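You operate a simulated robot arm through the tools that you are given. There is no shell and no other tool. Be economical: measure what you need, move in short steps, check, and stop when the job is done.

Carry out the task below with a simulated two-armed robot. There is one attempt and no reset: what you move stays moved.

Task
Mark the steel strip at the gauge length on the job card.
Fine: hold the marking jig while you set and lock its slider; strip on that jig's rests, press the ink marker on its middle, marker back. Set down upright: ink marker.

It is judged by the outcome, as a careful person would: the job done as asked, and still so three seconds after it is handed in. It fails if anything else is knocked over, pushed out of place, dropped, spilled or broken.

Robot
Two 7-joint arms with two-finger parallel grippers on one trunk, on a base that drives. Base frame: it is fixed to the floor where the robot stands at the start and does not move with it; the origin is under the middle of the robot, x ahead of it, y to its left, z up; the surface under the hand at the start is at about z = 860. Lengths are in mm, angles in rad, forces in N, time in s.
The left shoulder is at the start at [70, 177, 1120], the right one opposite. With the tool pointing down near the work surface each hand reaches from about 300 to 740 mm from the robot's upright axis, wherever it stands, measured 20 degrees to its own side. Places, roughly: job card [700, -800, 900]; length slider [500, 0, 900]; rests of the marking jig [500, 0, 900]; slider lock knob [500, -100, 900]; steel strip (26x4x1 cm) [500, 400, 900]. Payload 3.43 kg a hand.
Tool frame (each hand has its own): the origin (TCP) lies between the finger pads and is the grasp point; the fingertips stand 30 mm ahead of it; z points along the fingers, y is the line along which they close. The gripper opens to 94 mm. The fingers are 28 mm wide and 10 mm thick; the gripper's body (50 by 96 mm) begins 55 mm behind the TCP.
Orientation is that of the tool frame in the base frame, as a unit quaternion [x, y, z, w]. With the fingers straight down and closing along the base's y, the tool's x points along the base's -x, its y along +y and its z along -z.

Tools
- The arms move only by the tool nudge_tool. It takes "left_rows", "right_rows" or both (then of equal length, played together; a hand with none holds still); each is a list of rows, each an object of numbers (a shift or turn left out is 0, a gripper value left out holds the last): "tx", "ty", "tz": the shift along the tool's x, y, z in mm; "wx", "wy", "wz": the turn, a rotation vector about the tool's x, y, z in rad; "jaw": the finger opening in mm, from 0 to 94. In form: [{"tx": .., "ty": .., "tz": .., "wx": .., "wy": .., "wz": .., "jaw": ..}, ...]. A call has 1 to 10 rows; each row shifts and turns the commanded pose from where the row before left it, along the tool's axes as they then stand. Each row takes 0.2 s and may step no farther than 50 mm and 0.15 rad from the row before; otherwise, or with a gripper value out of range, the whole call is refused. A pose out of reach is approached as far as the arm can. The call stops where the force on the tool passes 40 N (or 10 N more than at its start, if that is more) or the arm is blocked; 0.2 s more then pass. Each finger travels about 153 mm/s and halts on what it meets, pressing with about 37 N; the grip force reading is that of the motor and also rises with nothing between the fingers. The clock runs only during rows and for 0.2 s after the last one: add rows that do not move to give the fingers time. It gives the time, the measured TCP pose, the force on the tool (base axes), the opening and the grip force at its end, in the units of the frame above (readings bear some noise), with the torque about the TCP (base axes, N m) and any sound that the robot's microphone picked up.
- Cameras (640 x 400 px; columns grow to the right, rows downward): "scene" is now at [149.7, 9.6, 1450.1]; the picture's right is [0.04, -1.00, -0.00], its down [-0.59, -0.03, -0.81] and it looks along [0.81, 0.03, -0.59] (base axes); focal length 292 px, centre (320, 200). "left" rides on the left gripper at [76, -14, -103] in its tool frame; the picture's right is [0.18, 0.98, 0.00], its down [-0.75, 0.14, -0.64] and it looks along [-0.63, 0.12, 0.77] (tool axes); focal length 243 px, centre (320, 200). "right" rides on the right gripper at [76, 14, -103] in its tool frame; the picture's right is [-0.18, 0.98, 0.00], its down [-0.75, -0.14, -0.64] and it looks along [-0.63, -0.12, 0.77] (tool axes); focal length 243 px, centre (320, 200). There is no depth. A picture from a camera that has moved, and an enlarged one, comes with that camera's place and axes in the base frame and with its lens. The place of the scene camera against the robot may be out by one fixed shift of up to 25 mm in any direction.
- snapshot(camera): a new picture of that camera. It takes no simulated time.
- move_column(by): slides the trunk up (or, below 0, down) by that many mm; the arms and the scene camera ride with it, the base frame stays. It gives what a move gives, with no picture.
- steer(legs): drives the robot by 1 to 6 legs, each [ahead, turn to the left] in mm and rad, along the robot's own axes; the way and the turn of a leg run together, so that a leg with both is an arc; at most 1500 mm and 3.142 rad a leg. The arms and the cameras ride along, it lands a little off, and it stops where it bumps. It gives what a move gives.
- turn_head(pan, tilt): turns the head with the scene camera to pan (to the left, within 1.501 rad either way) and tilt (down, from -0.506 to 1.204), counted from straight ahead of the robot. It gives what a move gives.
- enlarge(camera, box): a new picture of the part [left, top, right, bottom] of that camera's present view, enlarged. It takes no simulated time.
- sign_off(): hands the job in; it is judged then, once.

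Work in short steps. Places have to be worked out from the pictures, the camera data and where the tool is seen: move nearer, look again, correct. Check each grasp and each placing, and mend what went wrong. You have 120 turns and 100 pictures in all, those below and enlarged ones among them. Open the grippers and draw the arms clear of the work before you hand the job in, unless the task says otherwise; then end with one line.

The tools are called after "Emit:" as a command line: name --argument value ..., lists and objects as JSON in quotes. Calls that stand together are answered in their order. nudge_tool: Moves the arms, as the interface text tells. Its arguments: {"type":"object","properties":{"left_rows":{"type":"array","items":{"type":"object","properties":{"tx":{"type":"number"},"ty":{"type":"number"},"tz":{"type":"number"},"wx":{"type":"number"},"wy":{"type":"number"},"wz":{"type":"number"},"jaw":{"type":"number"}}}},"right_rows":{"type":"array","items":{"type":"object","properties":{"tx":{"type":"number"},"ty":{"type":"number"},"tz":{"type":"number"},"wx":{"type":"number"},"wy":{"type":"number"},"wz":{"type":"number"},"jaw":{"type":"number"}}}}},"required":[]} The other tools are called the same way: move_column (by) slides the trunk up or down; steer (legs) drives the base; turn_head (pan, tilt) turns the head that bears the scene camera; snapshot (camera) takes a picture; enlarge (camera, box) takes an enlarged picture of a part of a camera's view; sign_off () hands the job in.

At the start:

```text
time: 0.0
left_eef_pos: [490.4, 150.2, 1216.1]
left_tcp_rot: [-0.003, 1.0, 0.0, 0.0]
left_force: [-0.1, -0.6, -0.2]
left_wrist_torque: [-0.01, -0.02, -0.01]
left_grip_width: 93.8
left_grip_force: 0.0
right_eef_pos: [377.0, -192.6, 1185.0]
right_tcp_rot: [-0.003, 1.0, 0.001, 0.001]
right_force: [0.1, 0.0, 0.7]
right_wrist_torque: [0.03, 0.01, 0.0]
right_grip_width: 94.1
right_grip_force: 0.1
trunk travel left (down, up): [-700.0, 140.0]
robot x, y, heading: [-2.3, 2.7, 0.002]
head pan, tilt: [0.042, 0.632]
```

scene: 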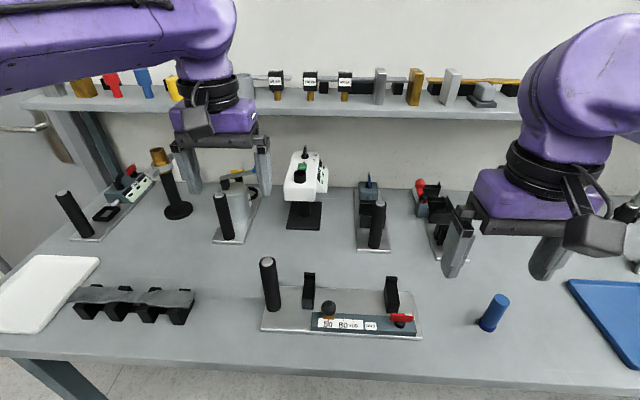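
right: 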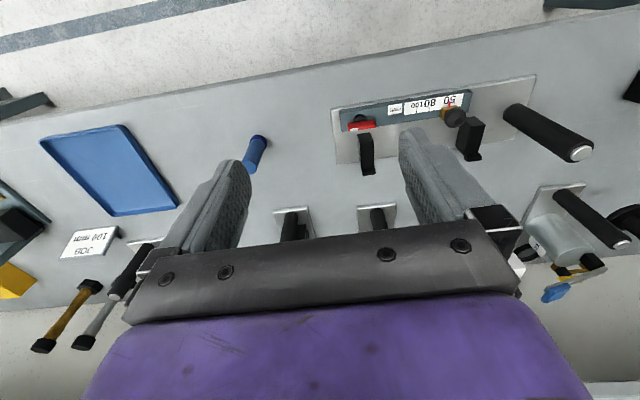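
left: 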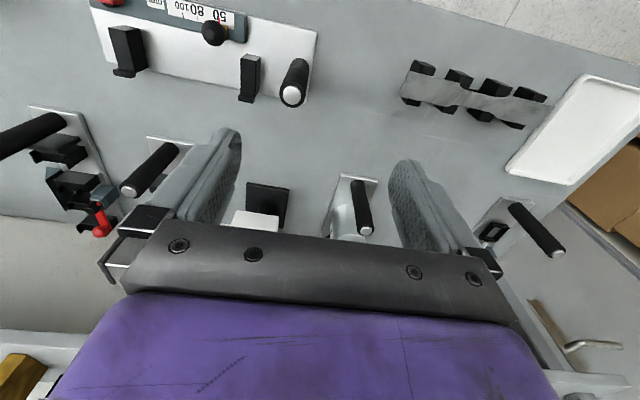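

I'll read the job card in the right hand's view, and look closely at the jig in the scene view.

Emit:
enlarge --camera "right" --box '[40, 210, 140, 272]'

Emit:
enlarge --camera "scene" --box '[240, 240, 440, 365]'

Emit:
enlarge --camera "right" --box '[320, 70, 520, 195]'

```text
6.40 times, centred on (90, 241) of right
camera zoom: at [300.3, -179.9, 1286.7], right [0.18, 0.98, 0.0], down [0.75, -0.14, 0.64], along [0.63, -0.11, -0.77], focal length 1553 px, centre (1792, -62)
```

zoom: 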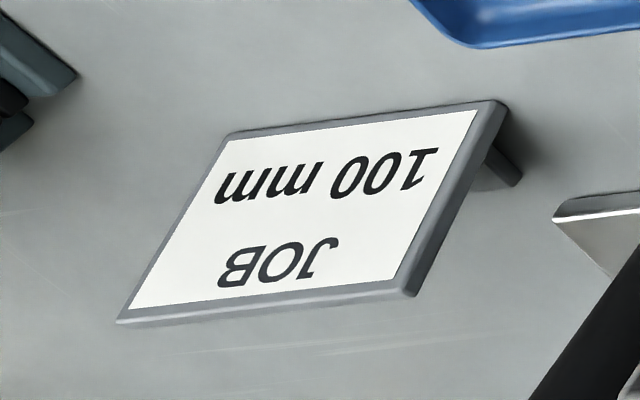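

```text
3.20 times, centred on (340, 302) of scene
camera zoom: at [149.7, 9.6, 1450.1], right [0.04, -1.0, 0.0], down [-0.59, -0.03, -0.81], along [0.81, 0.03, -0.59], focal length 933 px, centre (256, -128)
```

zoom: 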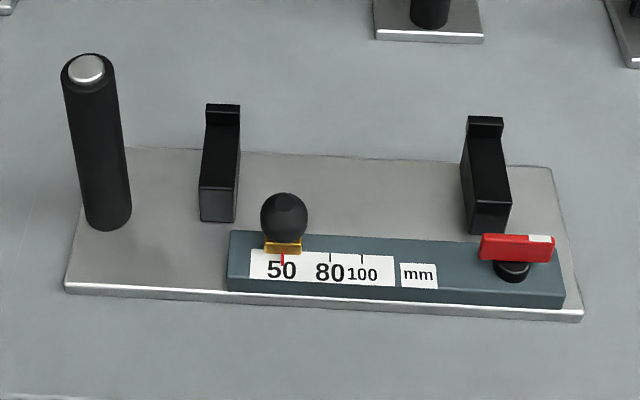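

```text
3.20 times, centred on (420, 132) of right
camera zoom: at [300.3, -179.9, 1286.7], right [0.18, 0.98, 0.0], down [0.75, -0.14, 0.64], along [0.63, -0.11, -0.77], focal length 776 px, centre (0, 416)
```

zoom: 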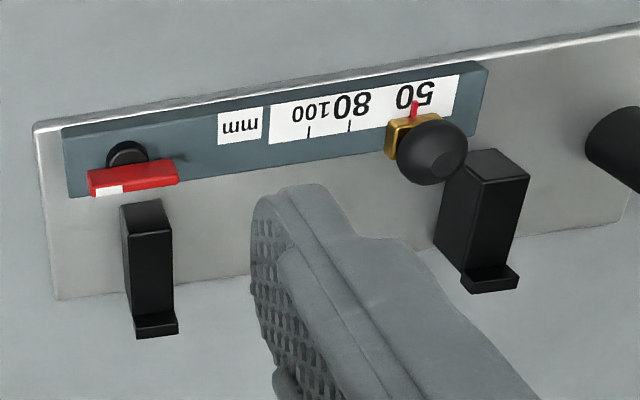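

The gauge length is 100 mm, and the slider now stands at 50. Next I'll identify the marker and the strip.

Emit:
enlarge --camera "right" --box '[180, 120, 340, 220]'

Emit:
enlarge --camera "left" --box '[380, 40, 580, 165]'

Emit:
enlarge --camera "scene" --box '[0, 130, 320, 330]'

Emit:
enlarge --camera "scene" --box '[320, 130, 640, 330]'

```text
4.00 times, centred on (260, 170) of right
camera zoom: at [300.3, -179.9, 1286.7], right [0.18, 0.98, 0.0], down [0.75, -0.14, 0.64], along [0.63, -0.11, -0.77], focal length 970 px, centre (560, 320)
```

zoom: 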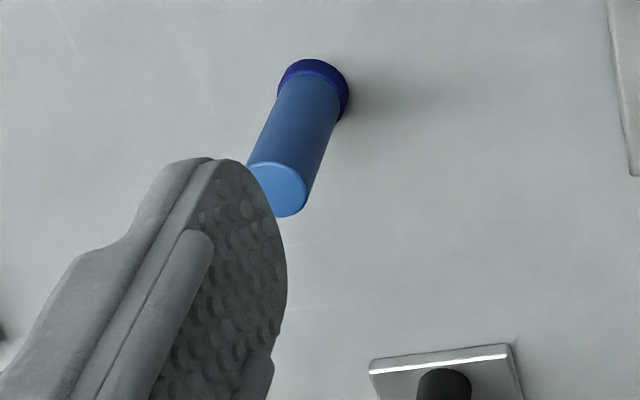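

```text
3.20 times, centred on (480, 102) of left
camera zoom: at [414.0, 135.9, 1318.7], right [-0.19, 0.98, 0.0], down [0.75, 0.14, 0.64], along [0.63, 0.12, -0.77], focal length 776 px, centre (-192, 512)
```

zoom: 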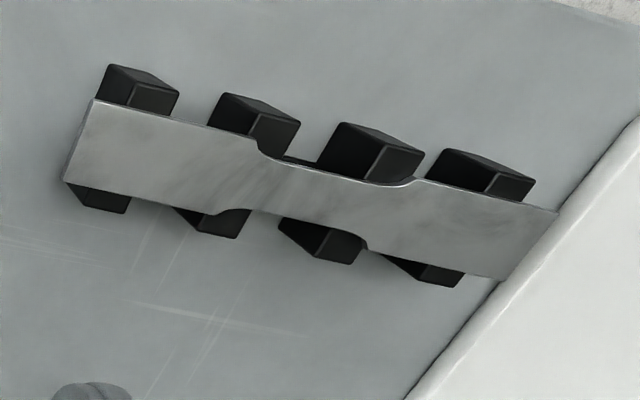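

```text
2.00 times, centred on (160, 230) of scene
camera zoom: at [149.7, 9.6, 1450.1], right [0.04, -1.0, 0.0], down [-0.59, -0.03, -0.81], along [0.81, 0.03, -0.59], focal length 583 px, centre (640, 140)
```

zoom: 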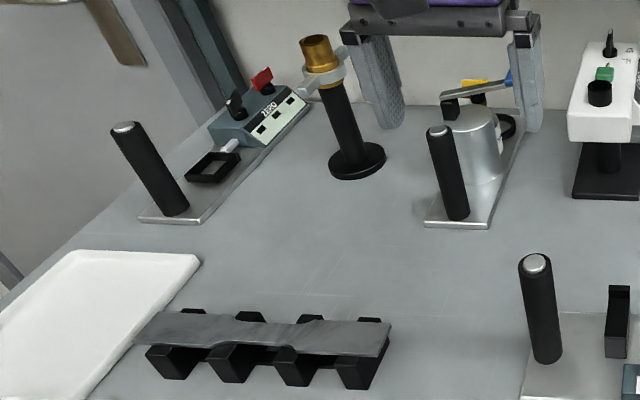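

```text
2.00 times, centred on (480, 230) of scene
camera zoom: at [149.7, 9.6, 1450.1], right [0.04, -1.0, 0.0], down [-0.59, -0.03, -0.81], along [0.81, 0.03, -0.59], focal length 583 px, centre (0, 140)
```

zoom: 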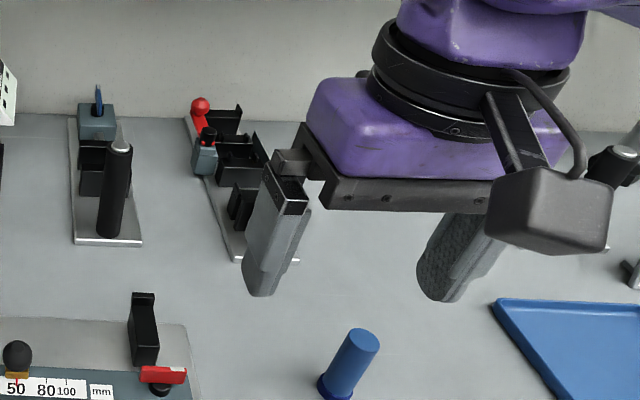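

The blue upright marker is at about (488,-328), and the strip sits on four blocks at the left. The jig handle is at about (507,119). I'll bring the left hand above the handle and the right hand above the jig for closer views.

Emit:
nudge_tool --left_rows '[{"tx": -5, "ty": -8, "tz": 25}, {"tx": -4, "ty": -8, "tz": 25}, {"tx": -4, "ty": -8, "tz": 25}, {"tx": -4, "ty": -7, "tz": 25}, {}]' --right_rows '[{"tx": -22, "ty": 30, "tz": 25}, {"tx": -22, "ty": 30, "tz": 25}, {"tx": -22, "ty": 30, "tz": 25}, {"tx": -22, "ty": 30, "tz": 25}, {}]'

Emit:
snapshot --camera "right"

Emit:
snapshot --camera "left"

```text
time: 1.2
left_eef_pos: [507.3, 119.0, 1115.6]
left_tcp_rot: [-0.003, 1.0, 0.0, 0.001]
left_force: [-0.5, 0.3, -0.2]
left_wrist_torque: [0.01, -0.02, 0.02]
left_grip_width: 93.9
left_grip_force: 0.0
right_eef_pos: [464.0, -72.7, 1085.5]
right_tcp_rot: [-0.003, 1.0, 0.0, 0.002]
right_force: [0.1, 0.1, 1.5]
right_wrist_torque: [0.01, -0.01, 0.0]
right_grip_width: 93.9
right_grip_force: 0.1
trunk travel left (down, up): [-700.0, 140.0]
robot x, y, heading: [0.0, -0.7, 0.001]
head pan, tilt: [0.042, 0.632]
```

```text
89 pictures are left
camera right: at [386.5, -59.9, 1186.4], right [0.18, 0.98, 0.0], down [0.75, -0.14, 0.64], along [0.63, -0.11, -0.77], focal length 243 px, centre (320, 200)
```

right: 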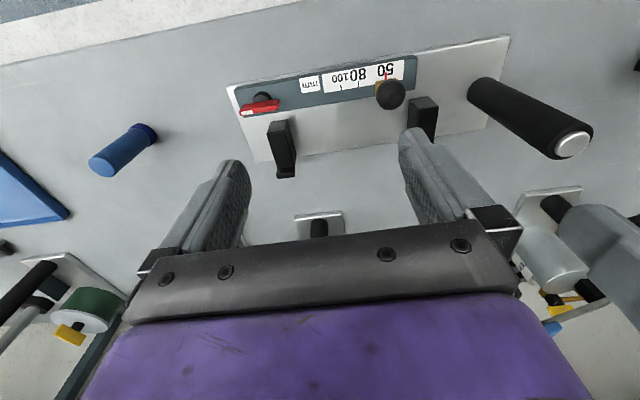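

```text
88 pictures are left
camera left: at [430.2, 103.9, 1218.5], right [-0.19, 0.98, 0.0], down [0.75, 0.14, 0.64], along [0.63, 0.12, -0.77], focal length 243 px, centre (320, 200)
```

left: 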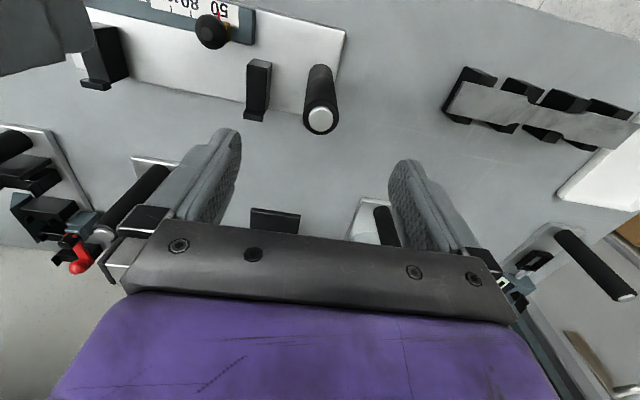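

The handle top triangulates to about (511,120,1008). I'll lower the left hand onto it and grip.

Emit:
nudge_tool --left_rows '[{"tz": 30, "jaw": 80}, {"tz": 30}, {"tz": 30}, {"tz": 30}, {"tz": 23}, {}, {"jaw": 0}, {"jaw": 0}, {"jaw": 0}]'

Emit:
snapshot --camera "left"

Emit:
enlarge --camera "right" --box '[220, 40, 440, 178]'

```text
time: 3.2
left_eef_pos: [508.7, 121.1, 972.5]
left_tcp_rot: [-0.002, 1.0, 0.0, -0.001]
left_force: [-2.1, 0.0, -0.5]
left_wrist_torque: [-0.29, -0.31, -0.3]
left_grip_width: 31.8
left_grip_force: 36.9
right_eef_pos: [464.1, -72.3, 1085.3]
right_tcp_rot: [-0.003, 1.0, 0.001, 0.001]
right_force: [0.6, 0.7, -0.3]
right_wrist_torque: [0.0, 0.0, 0.02]
right_grip_width: 94.2
right_grip_force: 0.1
trunk travel left (down, up): [-700.0, 140.0]
robot x, y, heading: [1.8, 0.5, 0.0]
head pan, tilt: [0.042, 0.632]
```

```text
87 pictures are left
camera left: at [431.4, 105.9, 1075.0], right [-0.19, 0.98, 0.0], down [0.75, 0.14, 0.64], along [0.63, 0.12, -0.77], focal length 243 px, centre (320, 200)
```

left: 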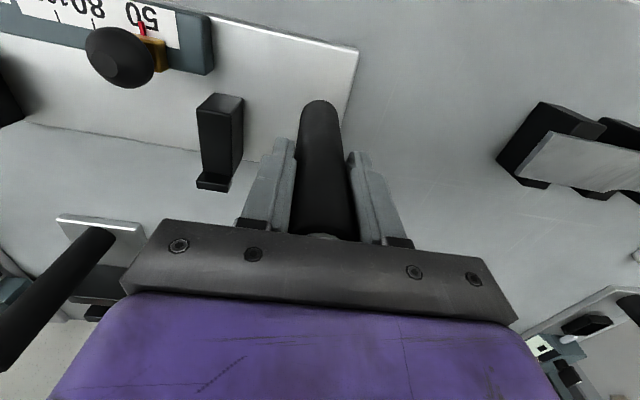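

```text
2.90 times, centred on (330, 109) of right
camera zoom: at [387.4, -59.3, 1186.3], right [0.18, 0.98, 0.0], down [0.75, -0.14, 0.64], along [0.63, -0.11, -0.77], focal length 703 px, centre (291, 464)
```

zoom: 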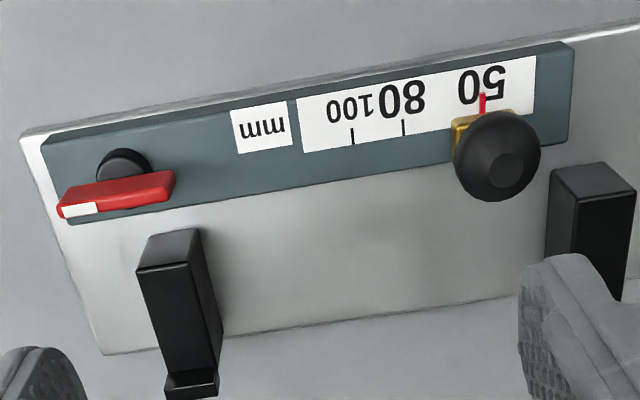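

The handle is held. The slider needs to travel about 50 mm in -y. I'll bring the right hand closer to pin down the knob, the posts and the lever.

Emit:
nudge_tool --right_rows '[{"tx": 10, "ty": 10, "tz": 30}, {"tx": 10, "ty": 10, "tz": 30}, {}]'

Emit:
snapshot --camera "right"

Emit:
enlarge --camera "scene" --box '[250, 250, 430, 362]'

```text
time: 4.0
left_eef_pos: [509.5, 121.2, 972.9]
left_tcp_rot: [-0.002, 1.0, 0.0, 0.0]
left_force: [-0.9, 0.3, -0.2]
left_wrist_torque: [-0.22, 0.0, -0.31]
left_grip_width: 31.6
left_grip_force: 37.0
right_eef_pos: [444.1, -52.6, 1024.5]
right_tcp_rot: [-0.002, 1.0, 0.001, 0.001]
right_force: [-0.1, -0.2, 0.1]
right_wrist_torque: [-0.04, -0.01, 0.0]
right_grip_width: 93.7
right_grip_force: 0.1
trunk travel left (down, up): [-700.0, 140.0]
robot x, y, heading: [-2.5, 3.7, 0.002]
head pan, tilt: [0.042, 0.632]
```

```text
85 pictures are left
camera right: at [367.3, -39.1, 1126.2], right [0.18, 0.98, 0.0], down [0.75, -0.14, 0.64], along [0.63, -0.11, -0.77], focal length 243 px, centre (320, 200)
```

right: 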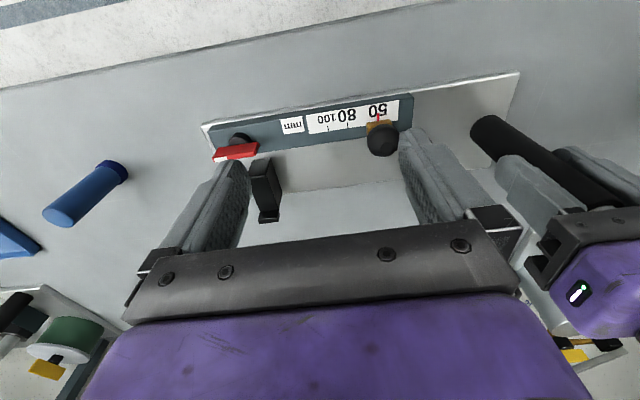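

```text
3.56 times, centred on (340, 306) of scene
camera zoom: at [149.8, 9.9, 1450.1], right [0.04, -1.0, 0.0], down [-0.59, -0.03, -0.81], along [0.81, 0.03, -0.59], focal length 1037 px, centre (249, -177)
```

zoom: 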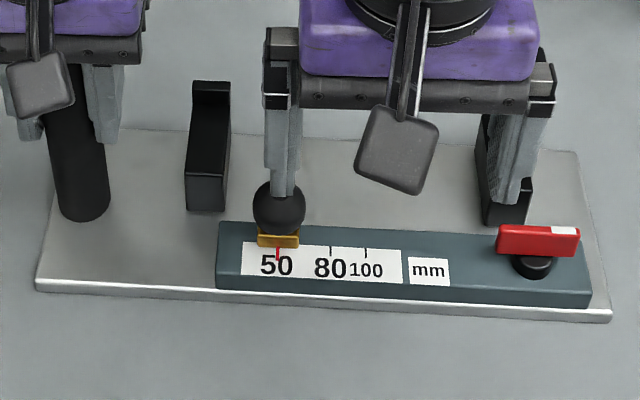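

Knob ball is at about (481,2,910) with 30 mm diameter, and the nearest post begins at x≈500. I'll move above the knob with the jaw at 56, then lower to TCP z≈925 and look.

Emit:
nudge_tool --right_rows '[{"tx": -18, "ty": 27, "tz": 10, "jaw": 56}, {"tx": -18, "ty": 27, "tz": 15}, {}, {"tz": 30}, {"tz": 28}, {}]'

Emit:
snapshot --camera "right"

Emit:
enlarge --camera "scene" --box '[250, 230, 430, 342]'

```text
time: 5.4
left_eef_pos: [508.5, 120.9, 971.9]
left_tcp_rot: [-0.003, 1.0, 0.0, 0.0]
left_force: [0.8, 0.9, 0.3]
left_wrist_torque: [0.49, 0.28, 0.01]
left_grip_width: 31.6
left_grip_force: 36.8
right_eef_pos: [481.8, 1.5, 941.9]
right_tcp_rot: [-0.002, 1.0, 0.002, 0.001]
right_force: [0.2, -0.5, -1.1]
right_wrist_torque: [0.01, 0.01, -0.03]
right_grip_width: 56.2
right_grip_force: 0.0
trunk travel left (down, up): [-700.0, 140.0]
robot x, y, heading: [-1.0, 1.8, -0.002]
head pan, tilt: [0.042, 0.632]
```

```text
83 pictures are left
camera right: at [404.4, 15.3, 1043.9], right [0.18, 0.98, 0.0], down [0.75, -0.14, 0.64], along [0.63, -0.11, -0.77], focal length 243 px, centre (320, 200)
```

right: 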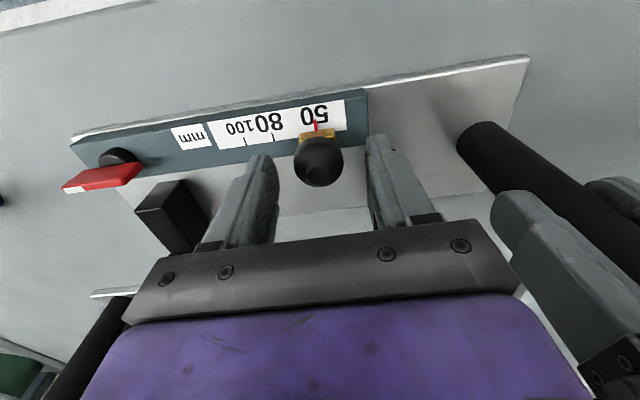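

```text
3.56 times, centred on (340, 286) of scene
camera zoom: at [150.1, 9.9, 1450.0], right [0.04, -1.0, 0.0], down [-0.59, -0.03, -0.81], along [0.81, 0.03, -0.59], focal length 1037 px, centre (249, -106)
```

zoom: 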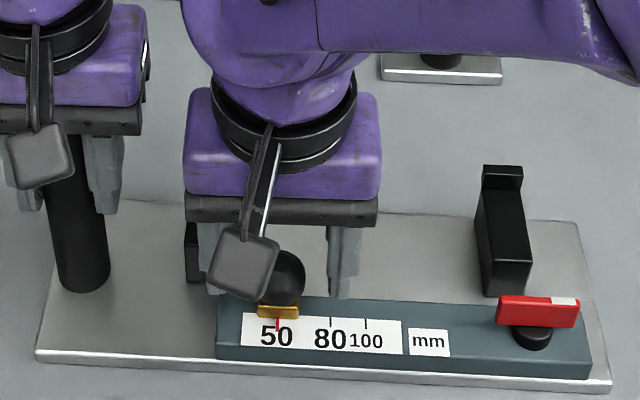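

The ball is centred between the fingers. I'll go down 17 mm and grip it.

Emit:
nudge_tool --right_rows '[{"tz": 17}, {}, {"jaw": 0}, {"jaw": 0}, {"jaw": 0}]'

Emit:
enlarge --camera "right" --box '[120, 60, 440, 260]'

```text
time: 6.6
left_eef_pos: [508.2, 120.7, 972.6]
left_tcp_rot: [-0.002, 1.0, 0.001, 0.0]
left_force: [10.0, -1.3, -11.1]
left_wrist_torque: [0.96, -0.44, 0.55]
left_grip_width: 32.1
left_grip_force: 36.9
right_eef_pos: [483.3, 1.2, 929.1]
right_tcp_rot: [0.001, 1.0, 0.006, 0.001]
right_force: [-10.0, 3.7, 31.2]
right_wrist_torque: [0.06, 0.18, 0.1]
right_grip_width: 29.2
right_grip_force: 36.9
trunk travel left (down, up): [-700.0, 140.0]
robot x, y, heading: [2.0, -0.3, -0.0]
head pan, tilt: [0.042, 0.632]
```

```text
2.00 times, centred on (280, 160) of right
camera zoom: at [405.6, 14.0, 1030.2], right [0.19, 0.98, 0.01], down [0.75, -0.15, 0.64], along [0.63, -0.11, -0.77], focal length 485 px, centre (400, 280)
```

zoom: 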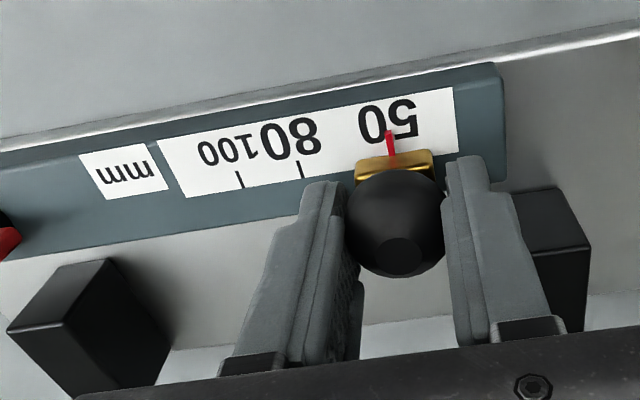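

The fingertips press on the rail (31 N up). I'll raise 6 mm to relieve it and then slide 20 mm in -y.

Emit:
nudge_tool --right_rows '[{"tz": -6}, {}]'

Emit:
nudge_tool --right_rows '[{"ty": -7}, {"ty": -7}, {"ty": -7}, {}]'

Emit:
enlarge --camera "right" --box '[120, 60, 440, 260]'

```text
time: 7.2
left_eef_pos: [509.8, 119.9, 972.6]
left_tcp_rot: [-0.002, 1.0, -0.002, 0.001]
left_force: [-8.0, 2.1, 12.4]
left_wrist_torque: [-1.33, 1.37, -0.74]
left_grip_width: 31.9
left_grip_force: 36.8
right_eef_pos: [482.3, -2.1, 928.2]
right_tcp_rot: [0.001, 1.0, 0.003, -0.004]
right_force: [8.3, -2.9, -12.1]
right_wrist_torque: [0.08, -0.49, -0.28]
right_grip_width: 28.9
right_grip_force: 36.7
trunk travel left (down, up): [-700.0, 140.0]
robot x, y, heading: [1.1, -1.6, -0.005]
head pan, tilt: [0.042, 0.632]
```

```text
time: 8.2
left_eef_pos: [510.3, 121.1, 973.1]
left_tcp_rot: [-0.004, 1.0, -0.001, 0.001]
left_force: [2.6, -5.3, 12.8]
left_wrist_torque: [-1.99, 0.46, 0.12]
left_grip_width: 31.6
left_grip_force: 36.8
right_eef_pos: [481.2, -18.6, 931.4]
right_tcp_rot: [-0.004, 1.0, -0.001, 0.0]
right_force: [-1.6, 5.8, -13.1]
right_wrist_torque: [0.09, -0.05, 0.4]
right_grip_width: 28.8
right_grip_force: 37.1
trunk travel left (down, up): [-700.0, 140.0]
robot x, y, heading: [1.6, -0.2, -0.001]
head pan, tilt: [0.042, 0.632]
```

```text
2.00 times, centred on (280, 160) of right
camera zoom: at [403.8, -5.7, 1032.2], right [0.18, 0.98, 0.0], down [0.76, -0.13, 0.64], along [0.63, -0.11, -0.77], focal length 485 px, centre (400, 280)
```

zoom: 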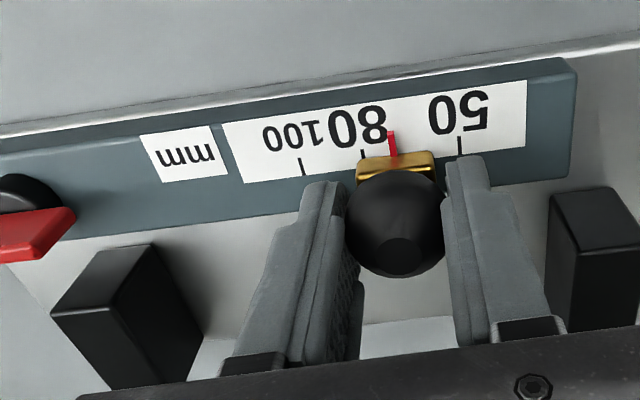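

The slider follows and now reads about 70. I'll ease down 2 mm and slide another 28 mm.

Emit:
nudge_tool --right_rows '[{"ty": -7, "tz": 2}, {"ty": -7}, {"ty": -7}, {"ty": -7}, {}, {}]'

Emit:
enlarge --camera "right" --box '[220, 60, 380, 160]'

Emit:
enlarge --camera "scene" --box '[300, 280, 420, 355]'

```text
time: 9.6
left_eef_pos: [508.4, 120.6, 972.5]
left_tcp_rot: [-0.002, 1.0, 0.0, 0.0]
left_force: [6.2, -3.3, -0.5]
left_wrist_torque: [-0.97, -0.68, 0.75]
left_grip_width: 31.7
left_grip_force: 36.9
right_eef_pos: [481.5, -47.4, 929.5]
right_tcp_rot: [-0.003, 1.0, 0.0, 0.001]
right_force: [-7.3, 2.1, 0.7]
right_wrist_torque: [0.03, 0.2, 0.13]
right_grip_width: 29.0
right_grip_force: 37.3
trunk travel left (down, up): [-700.0, 140.0]
robot x, y, heading: [-1.4, -1.1, -0.001]
head pan, tilt: [0.042, 0.632]
```

```text
4.00 times, centred on (300, 110) of right
camera zoom: at [404.6, -34.3, 1030.7], right [0.18, 0.98, 0.0], down [0.75, -0.14, 0.64], along [0.63, -0.11, -0.77], focal length 970 px, centre (400, 560)
```

zoom: 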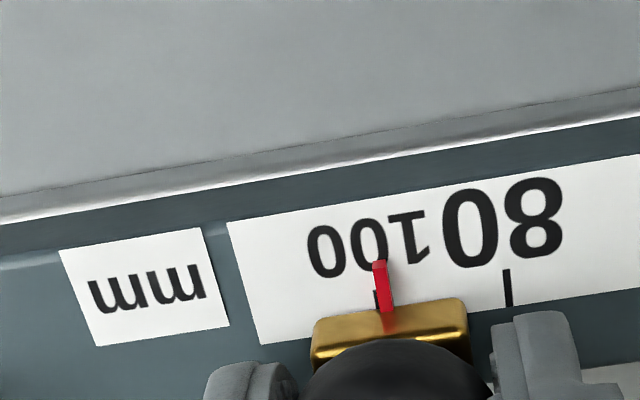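

```text
5.33 times, centred on (360, 318) of scene
camera zoom: at [149.9, 9.5, 1450.1], right [0.04, -1.0, 0.0], down [-0.59, -0.02, -0.81], along [0.81, 0.03, -0.59], focal length 1556 px, centre (107, -427)
```

zoom: 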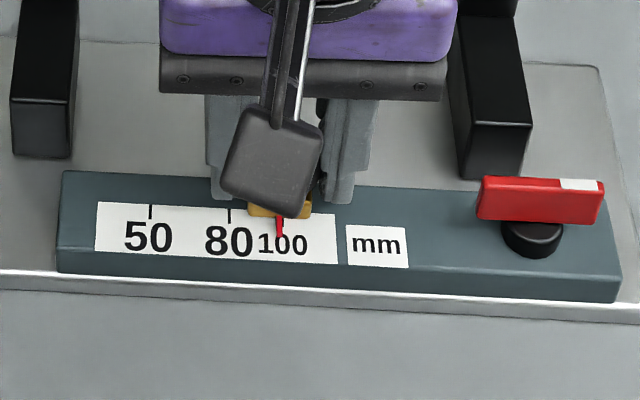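

The pointer is about 1.5 mm short of the 100 tick, which still shows at its left edge. I'll nudge 1.5 mm further.

Emit:
nudge_tool --right_rows '[{"ty": -1.5}, {}, {}]'

Emit:
enlarge --camera "right" --box '[260, 90, 360, 152]'

Emit:
enlarge --camera "left" --box '[0, 0, 160, 100]'

```text
time: 10.4
left_eef_pos: [507.6, 121.6, 972.5]
left_tcp_rot: [-0.001, 1.0, 0.001, -0.001]
left_force: [-1.0, -3.7, 2.9]
left_wrist_torque: [-1.0, -0.02, -0.01]
left_grip_width: 31.8
left_grip_force: 37.4
right_eef_pos: [482.1, -48.3, 928.6]
right_tcp_rot: [-0.002, 1.0, 0.001, 0.001]
right_force: [1.4, 3.0, -0.2]
right_wrist_torque: [0.1, -0.12, -0.02]
right_grip_width: 29.2
right_grip_force: 36.8
trunk travel left (down, up): [-700.0, 140.0]
robot x, y, heading: [-0.3, 1.7, -0.001]
head pan, tilt: [0.042, 0.632]
```

```text
6.40 times, centred on (310, 121) of right
camera zoom: at [404.6, -35.5, 1030.7], right [0.18, 0.98, 0.0], down [0.75, -0.14, 0.64], along [0.63, -0.11, -0.77], focal length 1553 px, centre (384, 706)
```

zoom: 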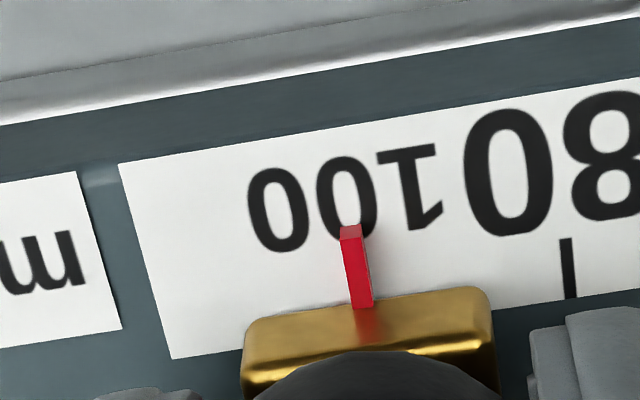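

```text
4.00 times, centred on (80, 50) of left
camera zoom: at [431.6, 105.8, 1075.0], right [-0.19, 0.98, 0.0], down [0.75, 0.14, 0.64], along [0.63, 0.12, -0.77], focal length 970 px, centre (1280, 800)
```

zoom: 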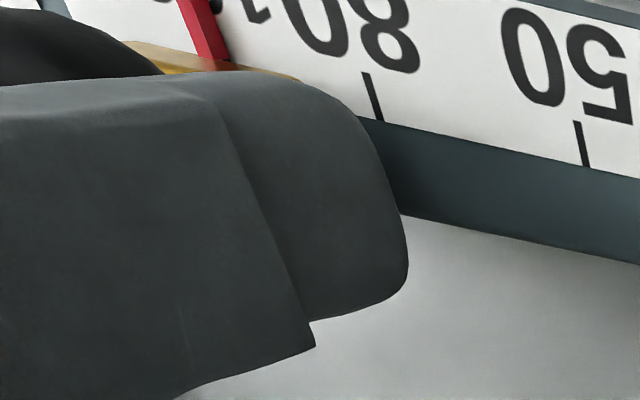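

The tick is now hidden directly under the pointer, so the slider reads 100. I'll release the knob, rise, and move toward the lock lever.

Emit:
nudge_tool --right_rows '[{"jaw": 50}, {}, {"tz": -30}, {"tz": -30}, {"tx": 5, "ty": -30}, {"tx": 5, "ty": -30}, {"tx": 5, "ty": -30}, {}]'

Emit:
snapshot --camera "right"

Emit:
enlarge --camera "right" --box '[260, 80, 420, 180]'

Emit:
enlarge --camera "scene" --box '[300, 270, 420, 345]'

```text
time: 12.2
left_eef_pos: [508.8, 121.7, 971.9]
left_tcp_rot: [-0.002, 1.0, 0.0, 0.0]
left_force: [-1.4, 1.2, -1.0]
left_wrist_torque: [-0.47, 0.4, -0.18]
left_grip_width: 31.5
left_grip_force: 36.8
right_eef_pos: [467.0, -138.6, 989.3]
right_tcp_rot: [-0.003, 1.0, 0.0, 0.002]
right_force: [1.0, -0.4, 0.3]
right_wrist_torque: [-0.01, -0.01, 0.02]
right_grip_width: 50.0
right_grip_force: 0.2
trunk travel left (down, up): [-700.0, 140.0]
robot x, y, heading: [-3.3, -4.2, 0.0]
head pan, tilt: [0.042, 0.632]
```

```text
75 pictures are left
camera right: at [389.8, -125.8, 1091.0], right [0.18, 0.98, 0.0], down [0.75, -0.14, 0.64], along [0.63, -0.11, -0.77], focal length 243 px, centre (320, 200)
```

right: 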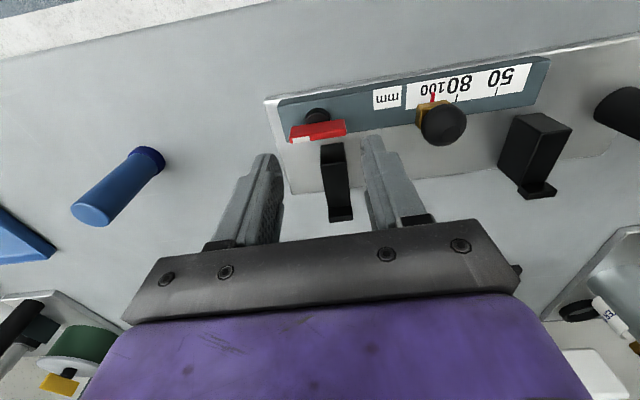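

```text
4.00 times, centred on (340, 130) of right
camera zoom: at [389.8, -125.8, 1091.0], right [0.18, 0.98, 0.0], down [0.75, -0.14, 0.64], along [0.63, -0.11, -0.77], focal length 970 px, centre (240, 480)
```

zoom: 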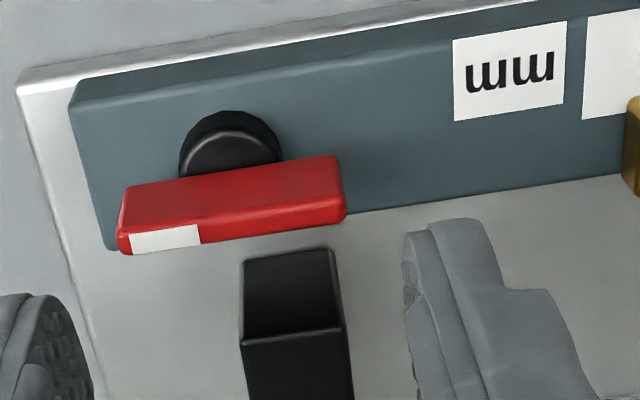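

```text
5.33 times, centred on (360, 308) of scene
camera zoom: at [150.0, 10.1, 1450.0], right [0.04, -1.0, 0.0], down [-0.59, -0.03, -0.81], along [0.81, 0.03, -0.59], focal length 1556 px, centre (107, -373)
```

zoom: 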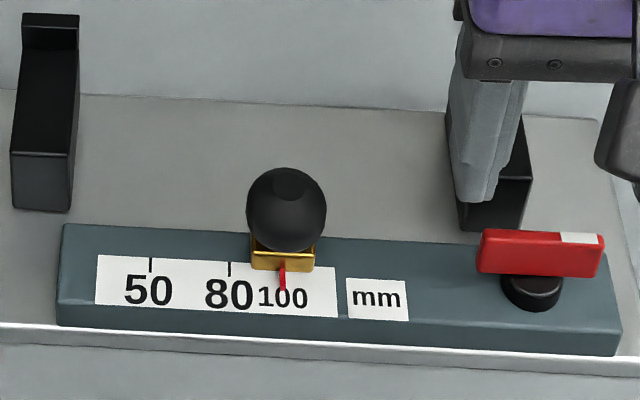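

The slider pointer lines up with 100. The lever is a thin wing along y at about (468,-140), with its top near z 922. I'll turn the right hand 90° so its jaws close along x, which lets me turn the lever clockwise afterwards.

Emit:
nudge_tool --right_rows '[{"wz": -0.15, "tz": -5}, {"wz": -0.15}, {"wz": -0.15}, {"wz": -0.15}, {"wz": -0.15}, {"wz": -0.15}, {"wz": -0.15}, {"wz": -0.15}, {"wz": -0.15}, {"wz": -0.15}]'

Emit:
nudge_tool --right_rows '[{"wz": -0.071, "jaw": 40}, {}, {}]'

Emit:
snapshot --camera "right"

Emit:
enlarge --camera "scene" --box '[300, 240, 460, 340]'

```text
time: 14.4
left_eef_pos: [509.4, 120.5, 973.3]
left_tcp_rot: [-0.003, 1.0, 0.001, 0.001]
left_force: [-0.9, 0.5, 0.0]
left_wrist_torque: [0.66, -0.03, 0.04]
left_grip_width: 31.8
left_grip_force: 37.4
right_eef_pos: [466.0, -139.1, 994.5]
right_tcp_rot: [-0.684, 0.729, 0.0, 0.001]
right_force: [-0.2, -0.3, -0.4]
right_wrist_torque: [0.0, -0.02, 0.03]
right_grip_width: 49.7
right_grip_force: 0.0
trunk travel left (down, up): [-700.0, 140.0]
robot x, y, heading: [-2.0, 1.7, 0.0]
head pan, tilt: [0.042, 0.632]
```

```text
time: 15.2
left_eef_pos: [508.9, 120.9, 972.8]
left_tcp_rot: [-0.003, 1.0, 0.0, 0.0]
left_force: [0.4, 0.6, 0.6]
left_wrist_torque: [0.67, 0.07, 0.05]
left_grip_width: 31.6
left_grip_force: 36.7
right_eef_pos: [467.0, -139.2, 993.4]
right_tcp_rot: [0.709, -0.706, 0.0, -0.001]
right_force: [0.0, -0.4, 0.0]
right_wrist_torque: [-0.02, 0.01, 0.03]
right_grip_width: 40.0
right_grip_force: 0.1
trunk travel left (down, up): [-700.0, 140.0]
robot x, y, heading: [2.1, -1.1, -0.003]
head pan, tilt: [0.042, 0.632]
```

```text
72 pictures are left
camera right: at [451.9, -215.5, 1095.8], right [-0.98, 0.18, 0.0], down [0.14, 0.75, 0.64], along [0.12, 0.63, -0.77], focal length 243 px, centre (320, 200)
```

right: 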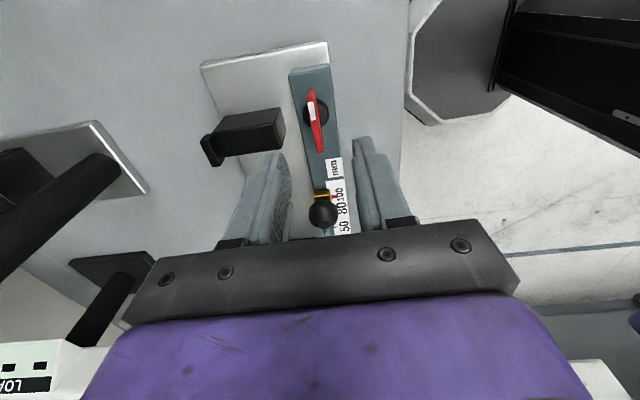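

```text
4.00 times, centred on (380, 290) of scene
camera zoom: at [150.2, 9.9, 1450.0], right [0.04, -1.0, 0.0], down [-0.59, -0.03, -0.81], along [0.81, 0.03, -0.59], focal length 1167 px, centre (80, -160)
```

zoom: 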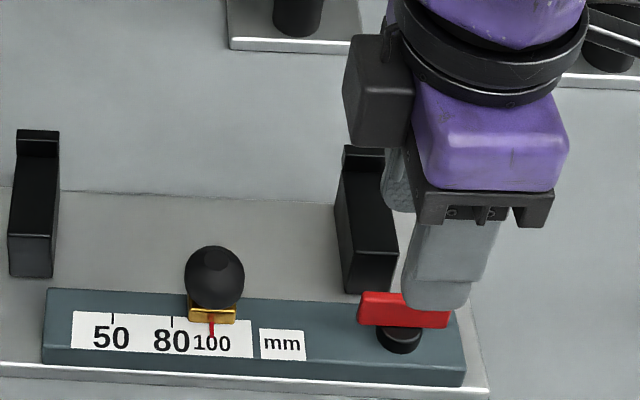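

The lever lies at x≈468.5, with its centre around y -143. I'll lower to z≈955 and look again before going around it.

Emit:
nudge_tool --right_rows '[{"tx": 4, "ty": -2, "tz": 20}, {"tz": 15}, {}]'

Emit:
enlarge --camera "right" --box '[240, 60, 400, 160]'

```text
time: 16.0
left_eef_pos: [509.5, 120.8, 973.6]
left_tcp_rot: [-0.001, 1.0, 0.001, 0.0]
left_force: [-0.7, 0.5, 0.1]
left_wrist_torque: [0.66, 0.07, 0.0]
left_grip_width: 31.5
left_grip_force: 36.9
right_eef_pos: [468.1, -142.2, 957.7]
right_tcp_rot: [0.709, -0.705, 0.0, 0.0]
right_force: [-0.9, -0.3, 0.0]
right_wrist_torque: [0.0, -0.01, 0.01]
right_grip_width: 40.0
right_grip_force: 0.1
trunk travel left (down, up): [-700.0, 140.0]
robot x, y, heading: [-4.0, -4.2, 0.003]
head pan, tilt: [0.042, 0.632]
```

```text
4.00 times, centred on (320, 110) of right
camera zoom: at [454.4, -219.5, 1060.5], right [-0.98, 0.18, 0.0], down [0.14, 0.75, 0.64], along [0.12, 0.63, -0.77], focal length 970 px, centre (320, 560)
```

zoom: 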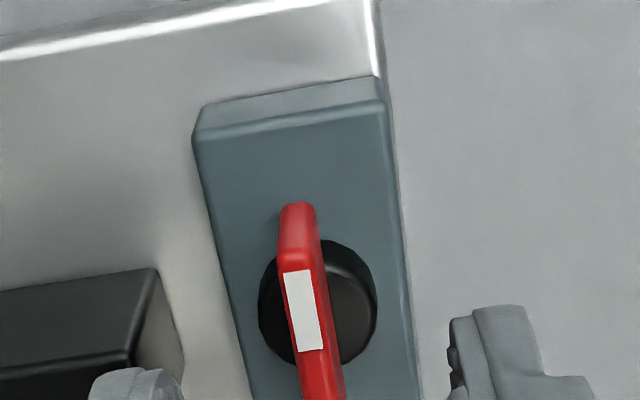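

The lever is centred between the fingers. I'll narrow the jaw to 24 to clear the post, descend 26 mm, and grip.

Emit:
nudge_tool --right_rows '[{"jaw": 24}, {}, {"tz": 13}, {"tz": 13}, {}]'

Emit:
snapshot --camera "right"

Emit:
enlarge --camera "scene" --box '[330, 250, 450, 325]'

```text
time: 17.2
left_eef_pos: [509.3, 121.4, 972.1]
left_tcp_rot: [-0.003, 1.0, -0.001, 0.0]
left_force: [-0.2, 0.8, 0.8]
left_wrist_torque: [0.7, 0.08, 0.04]
left_grip_width: 31.9
left_grip_force: 36.6
right_eef_pos: [469.0, -141.7, 932.9]
right_tcp_rot: [0.709, -0.705, 0.0, -0.002]
right_force: [0.2, 0.6, -0.3]
right_wrist_torque: [0.01, 0.01, -0.04]
right_grip_width: 24.2
right_grip_force: 0.0
trunk travel left (down, up): [-700.0, 140.0]
robot x, y, heading: [-2.6, -2.0, 0.001]
head pan, tilt: [0.042, 0.632]
```

```text
69 pictures are left
camera right: at [454.6, -219.4, 1034.6], right [-0.98, 0.18, 0.0], down [0.14, 0.75, 0.64], along [0.12, 0.63, -0.77], focal length 243 px, centre (320, 200)
```

right: 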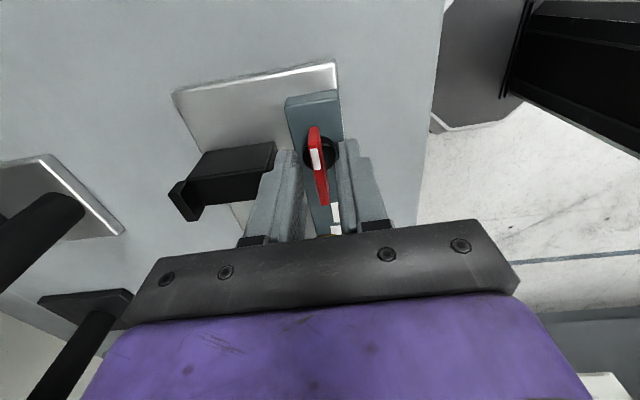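

```text
5.33 times, centred on (390, 288) of scene
camera zoom: at [150.2, 9.8, 1450.0], right [0.04, -1.0, 0.0], down [-0.59, -0.03, -0.81], along [0.81, 0.03, -0.59], focal length 1556 px, centre (-53, -267)
```

zoom: 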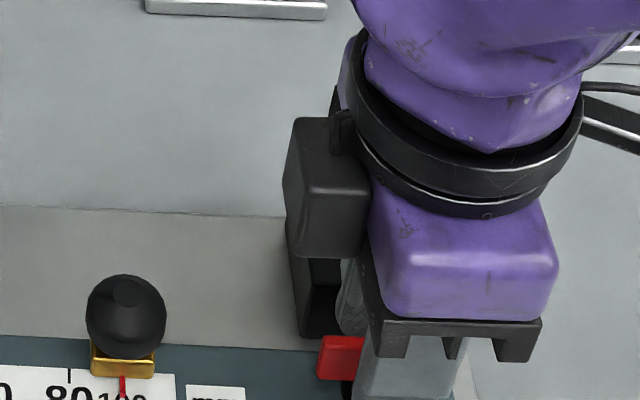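

The fingers straddle the lever. I'll close on it and then turn clockwise a little to feel the torque.

Emit:
nudge_tool --right_rows '[{"jaw": 0}, {}, {}]'

Emit:
nudge_tool --right_rows '[{"wz": 0.1}, {"wz": 0.1}, {"wz": 0.1}, {}]'

Emit:
snapshot --camera "right"

```text
time: 18.0
left_eef_pos: [509.1, 120.6, 971.9]
left_tcp_rot: [-0.002, 1.0, 0.0, 0.0]
left_force: [-4.3, 0.8, 0.3]
left_wrist_torque: [0.63, -0.04, -0.07]
left_grip_width: 31.8
left_grip_force: 36.6
right_eef_pos: [469.2, -142.9, 932.8]
right_tcp_rot: [0.709, -0.705, 0.0, -0.001]
right_force: [4.2, 0.7, -0.1]
right_wrist_torque: [-0.1, 0.01, -0.76]
right_grip_width: 5.5
right_grip_force: 37.4
trunk travel left (down, up): [-700.0, 140.0]
robot x, y, heading: [-2.6, -0.5, 0.002]
head pan, tilt: [0.042, 0.632]
```

```text
time: 19.0
left_eef_pos: [508.4, 120.5, 972.9]
left_tcp_rot: [-0.003, 1.0, 0.0, 0.001]
left_force: [-1.9, -2.7, -0.6]
left_wrist_torque: [0.68, 0.0, -0.18]
left_grip_width: 31.5
left_grip_force: 37.1
right_eef_pos: [467.8, -141.1, 933.1]
right_tcp_rot: [-0.596, 0.803, 0.0, 0.002]
right_force: [1.6, 3.9, 0.2]
right_wrist_torque: [-0.58, 0.18, 0.03]
right_grip_width: 5.7
right_grip_force: 36.7
trunk travel left (down, up): [-700.0, 140.0]
robot x, y, heading: [-1.9, 1.2, 0.005]
head pan, tilt: [0.042, 0.632]
```

```text
67 pictures are left
camera right: at [432.0, -212.0, 1034.7], right [-0.89, 0.46, 0.0], down [0.35, 0.68, 0.64], along [0.3, 0.57, -0.77], focal length 243 px, centre (320, 200)
```

right: 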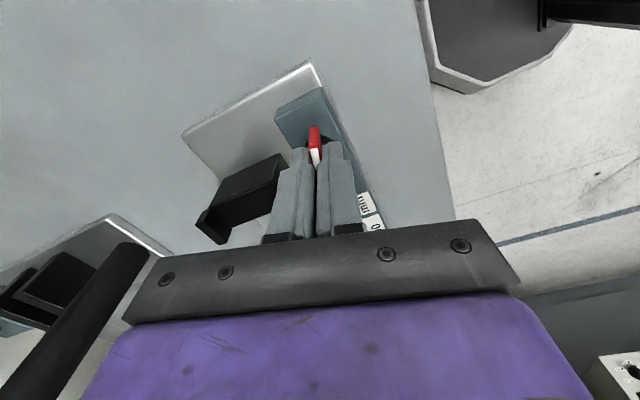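

The lever turns with the hand and with little resistance. I'll continue clockwise and watch torque and sound.

Emit:
nudge_tool --right_rows '[{"wz": 0.1}, {"wz": 0.1}, {"wz": 0.1}, {"wz": 0.1}, {"wz": 0.1}, {"wz": 0.1}, {}]'

Emit:
nudge_tool --right_rows '[{"wz": 0.1}, {"wz": 0.1}, {"wz": 0.1}, {"wz": 0.1}, {}]'

```text
time: 20.6
left_eef_pos: [508.7, 120.4, 972.6]
left_tcp_rot: [-0.002, 1.0, 0.0, 0.0]
left_force: [2.0, -8.0, -0.2]
left_wrist_torque: [0.83, 0.26, 0.54]
left_grip_width: 31.7
left_grip_force: 37.0
right_eef_pos: [468.5, -142.6, 932.7]
right_tcp_rot: [-0.331, 0.943, 0.0, 0.0]
right_force: [-1.9, 8.6, -0.4]
right_wrist_torque: [0.26, -0.1, 0.01]
right_grip_width: 5.5
right_grip_force: 37.3
trunk travel left (down, up): [-700.0, 140.0]
robot x, y, heading: [-3.4, 1.0, 0.004]
head pan, tilt: [0.042, 0.632]
```

```text
time: 21.8
left_eef_pos: [509.3, 119.7, 973.1]
left_tcp_rot: [-0.002, 1.0, 0.0, 0.0]
left_force: [0.2, -10.8, 0.0]
left_wrist_torque: [0.95, 0.12, -0.05]
left_grip_width: 32.2
left_grip_force: 36.7
right_eef_pos: [469.0, -142.4, 932.2]
right_tcp_rot: [-0.137, 0.991, 0.001, 0.001]
right_force: [1.6, 13.7, 0.1]
right_wrist_torque: [0.17, 0.1, 0.03]
right_grip_width: 5.9
right_grip_force: 37.0
trunk travel left (down, up): [-700.0, 140.0]
robot x, y, heading: [3.4, 2.0, -0.005]
head pan, tilt: [0.042, 0.632]
```

A side force of about 13 N shows the shaft lies slightly to +y of my axis. I'll correct by 2 mm and keep turning to find the stop.

Emit:
nudge_tool --right_rows '[{"ty": 2, "wz": 0.07}, {"wz": 0.1}, {"wz": 0.1}, {"wz": 0.05}, {}]'

Emit:
snapshot --camera "right"

Emit:
enlarge --camera "scene" --box '[300, 250, 460, 350]'

```text
time: 23.0
left_eef_pos: [509.4, 120.7, 972.1]
left_tcp_rot: [-0.003, 1.0, 0.0, 0.0]
left_force: [0.1, 3.1, -0.1]
left_wrist_torque: [-1.02, 0.74, -0.65]
left_grip_width: 31.7
left_grip_force: 37.1
right_eef_pos: [469.3, -142.0, 933.6]
right_tcp_rot: [0.021, 1.0, 0.0, 0.0]
right_force: [0.7, -4.7, -0.7]
right_wrist_torque: [-0.1, -0.38, 0.9]
right_grip_width: 5.3
right_grip_force: 37.0
trunk travel left (down, up): [-700.0, 140.0]
robot x, y, heading: [-0.2, 1.7, -0.003]
head pan, tilt: [0.042, 0.632]
```

```text
66 pictures are left
camera right: at [392.1, -124.1, 1034.8], right [0.23, 0.97, 0.0], down [0.75, -0.17, 0.64], along [0.63, -0.15, -0.77], focal length 243 px, centre (320, 200)
```

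right: 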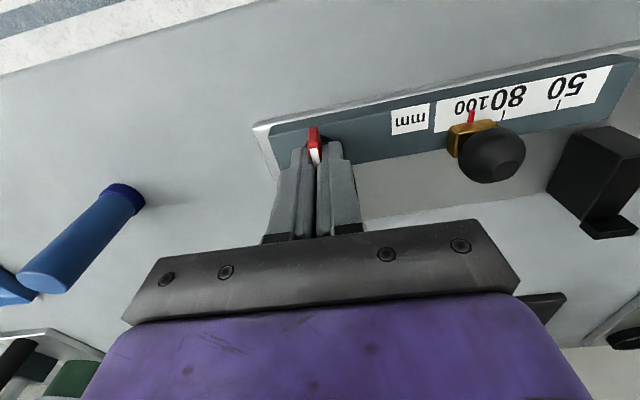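

```text
4.00 times, centred on (380, 300) of scene
camera zoom: at [150.3, 9.5, 1450.0], right [0.04, -1.0, 0.0], down [-0.59, -0.02, -0.81], along [0.81, 0.03, -0.59], focal length 1167 px, centre (80, -200)
```

zoom: 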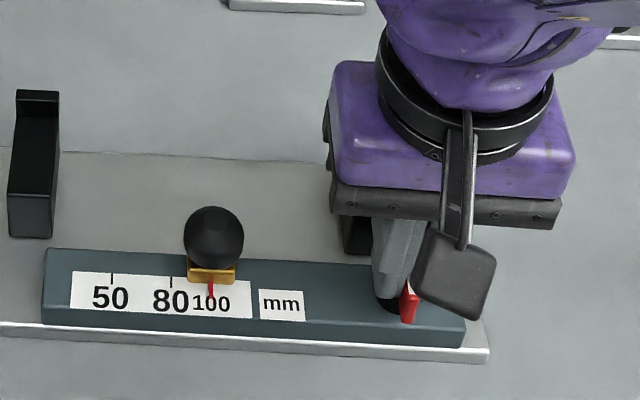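

A torque of 0.9 N·m now opposes turning, which looks like a stop at 90°. I'll press slightly further to confirm it is fully home.

Emit:
nudge_tool --right_rows '[{"wz": 0.06}, {"wz": 0.06}, {}]'

```text
time: 23.8
left_eef_pos: [510.0, 121.9, 972.2]
left_tcp_rot: [-0.003, 1.0, 0.001, 0.0]
left_force: [3.7, 7.3, -0.1]
left_wrist_torque: [-0.79, 0.17, -0.3]
left_grip_width: 31.3
left_grip_force: 37.2
right_eef_pos: [467.6, -141.0, 932.1]
right_tcp_rot: [0.082, 0.997, 0.001, 0.0]
right_force: [-2.5, -9.9, 0.5]
right_wrist_torque: [-0.19, -0.03, 1.09]
right_grip_width: 8.9
right_grip_force: 36.7
trunk travel left (down, up): [-700.0, 140.0]
robot x, y, heading: [1.0, 1.5, 0.001]
head pan, tilt: [0.042, 0.632]
```

It's on the stop, since the jaws now slip on the lever. I'll open, rise and look at the lever and the pointer.

Emit:
nudge_tool --right_rows '[{"jaw": 26}, {"wz": -0.1}, {}, {"tz": -30}, {"tz": -30}, {"ty": 30}, {"ty": 30, "tx": -5}, {"ty": 27, "tx": -5}, {"jaw": 50}, {}]'

Emit:
snapshot --camera "right"

Emit:
enlarge --camera "scene" --box '[300, 250, 460, 350]'

```text
time: 26.0
left_eef_pos: [508.2, 121.5, 972.4]
left_tcp_rot: [-0.003, 1.0, 0.0, 0.0]
left_force: [-1.4, 0.5, -0.2]
left_wrist_torque: [-0.23, 0.24, -0.33]
left_grip_width: 32.0
left_grip_force: 36.7
right_eef_pos: [483.4, -54.2, 993.7]
right_tcp_rot: [0.031, 1.0, 0.0, 0.001]
right_force: [0.7, 0.5, -0.5]
right_wrist_torque: [0.02, 0.01, -0.03]
right_grip_width: 50.3
right_grip_force: 0.1
trunk travel left (down, up): [-700.0, 140.0]
robot x, y, heading: [-1.9, 2.8, -0.001]
head pan, tilt: [0.042, 0.632]
```

```text
64 pictures are left
camera right: at [407.7, -35.9, 1094.9], right [0.25, 0.97, 0.0], down [0.74, -0.19, 0.64], along [0.62, -0.16, -0.77], focal length 243 px, centre (320, 200)
```

right: 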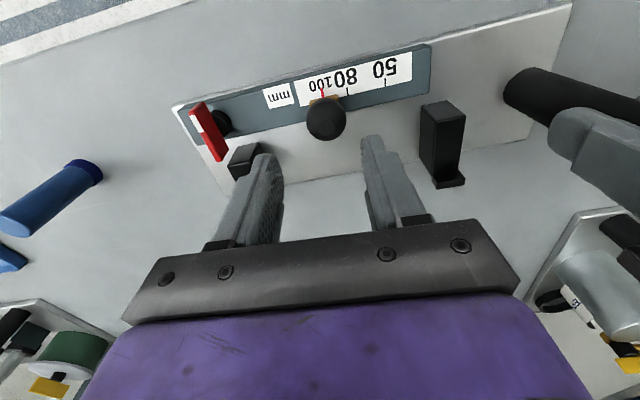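

```text
4.00 times, centred on (380, 300) of scene
camera zoom: at [150.0, 9.9, 1450.0], right [0.04, -1.0, 0.0], down [-0.59, -0.03, -0.81], along [0.81, 0.03, -0.59], focal length 1167 px, centre (80, -200)
```

zoom: 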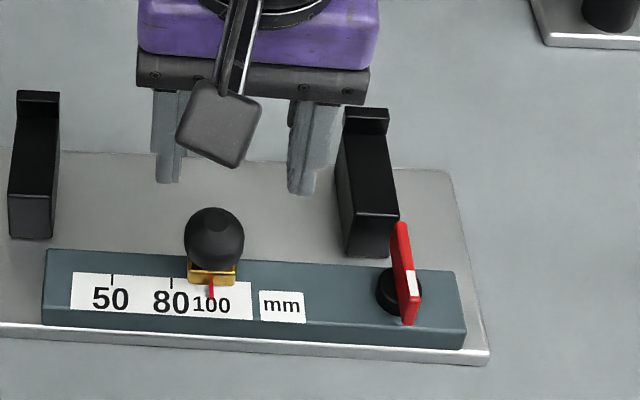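

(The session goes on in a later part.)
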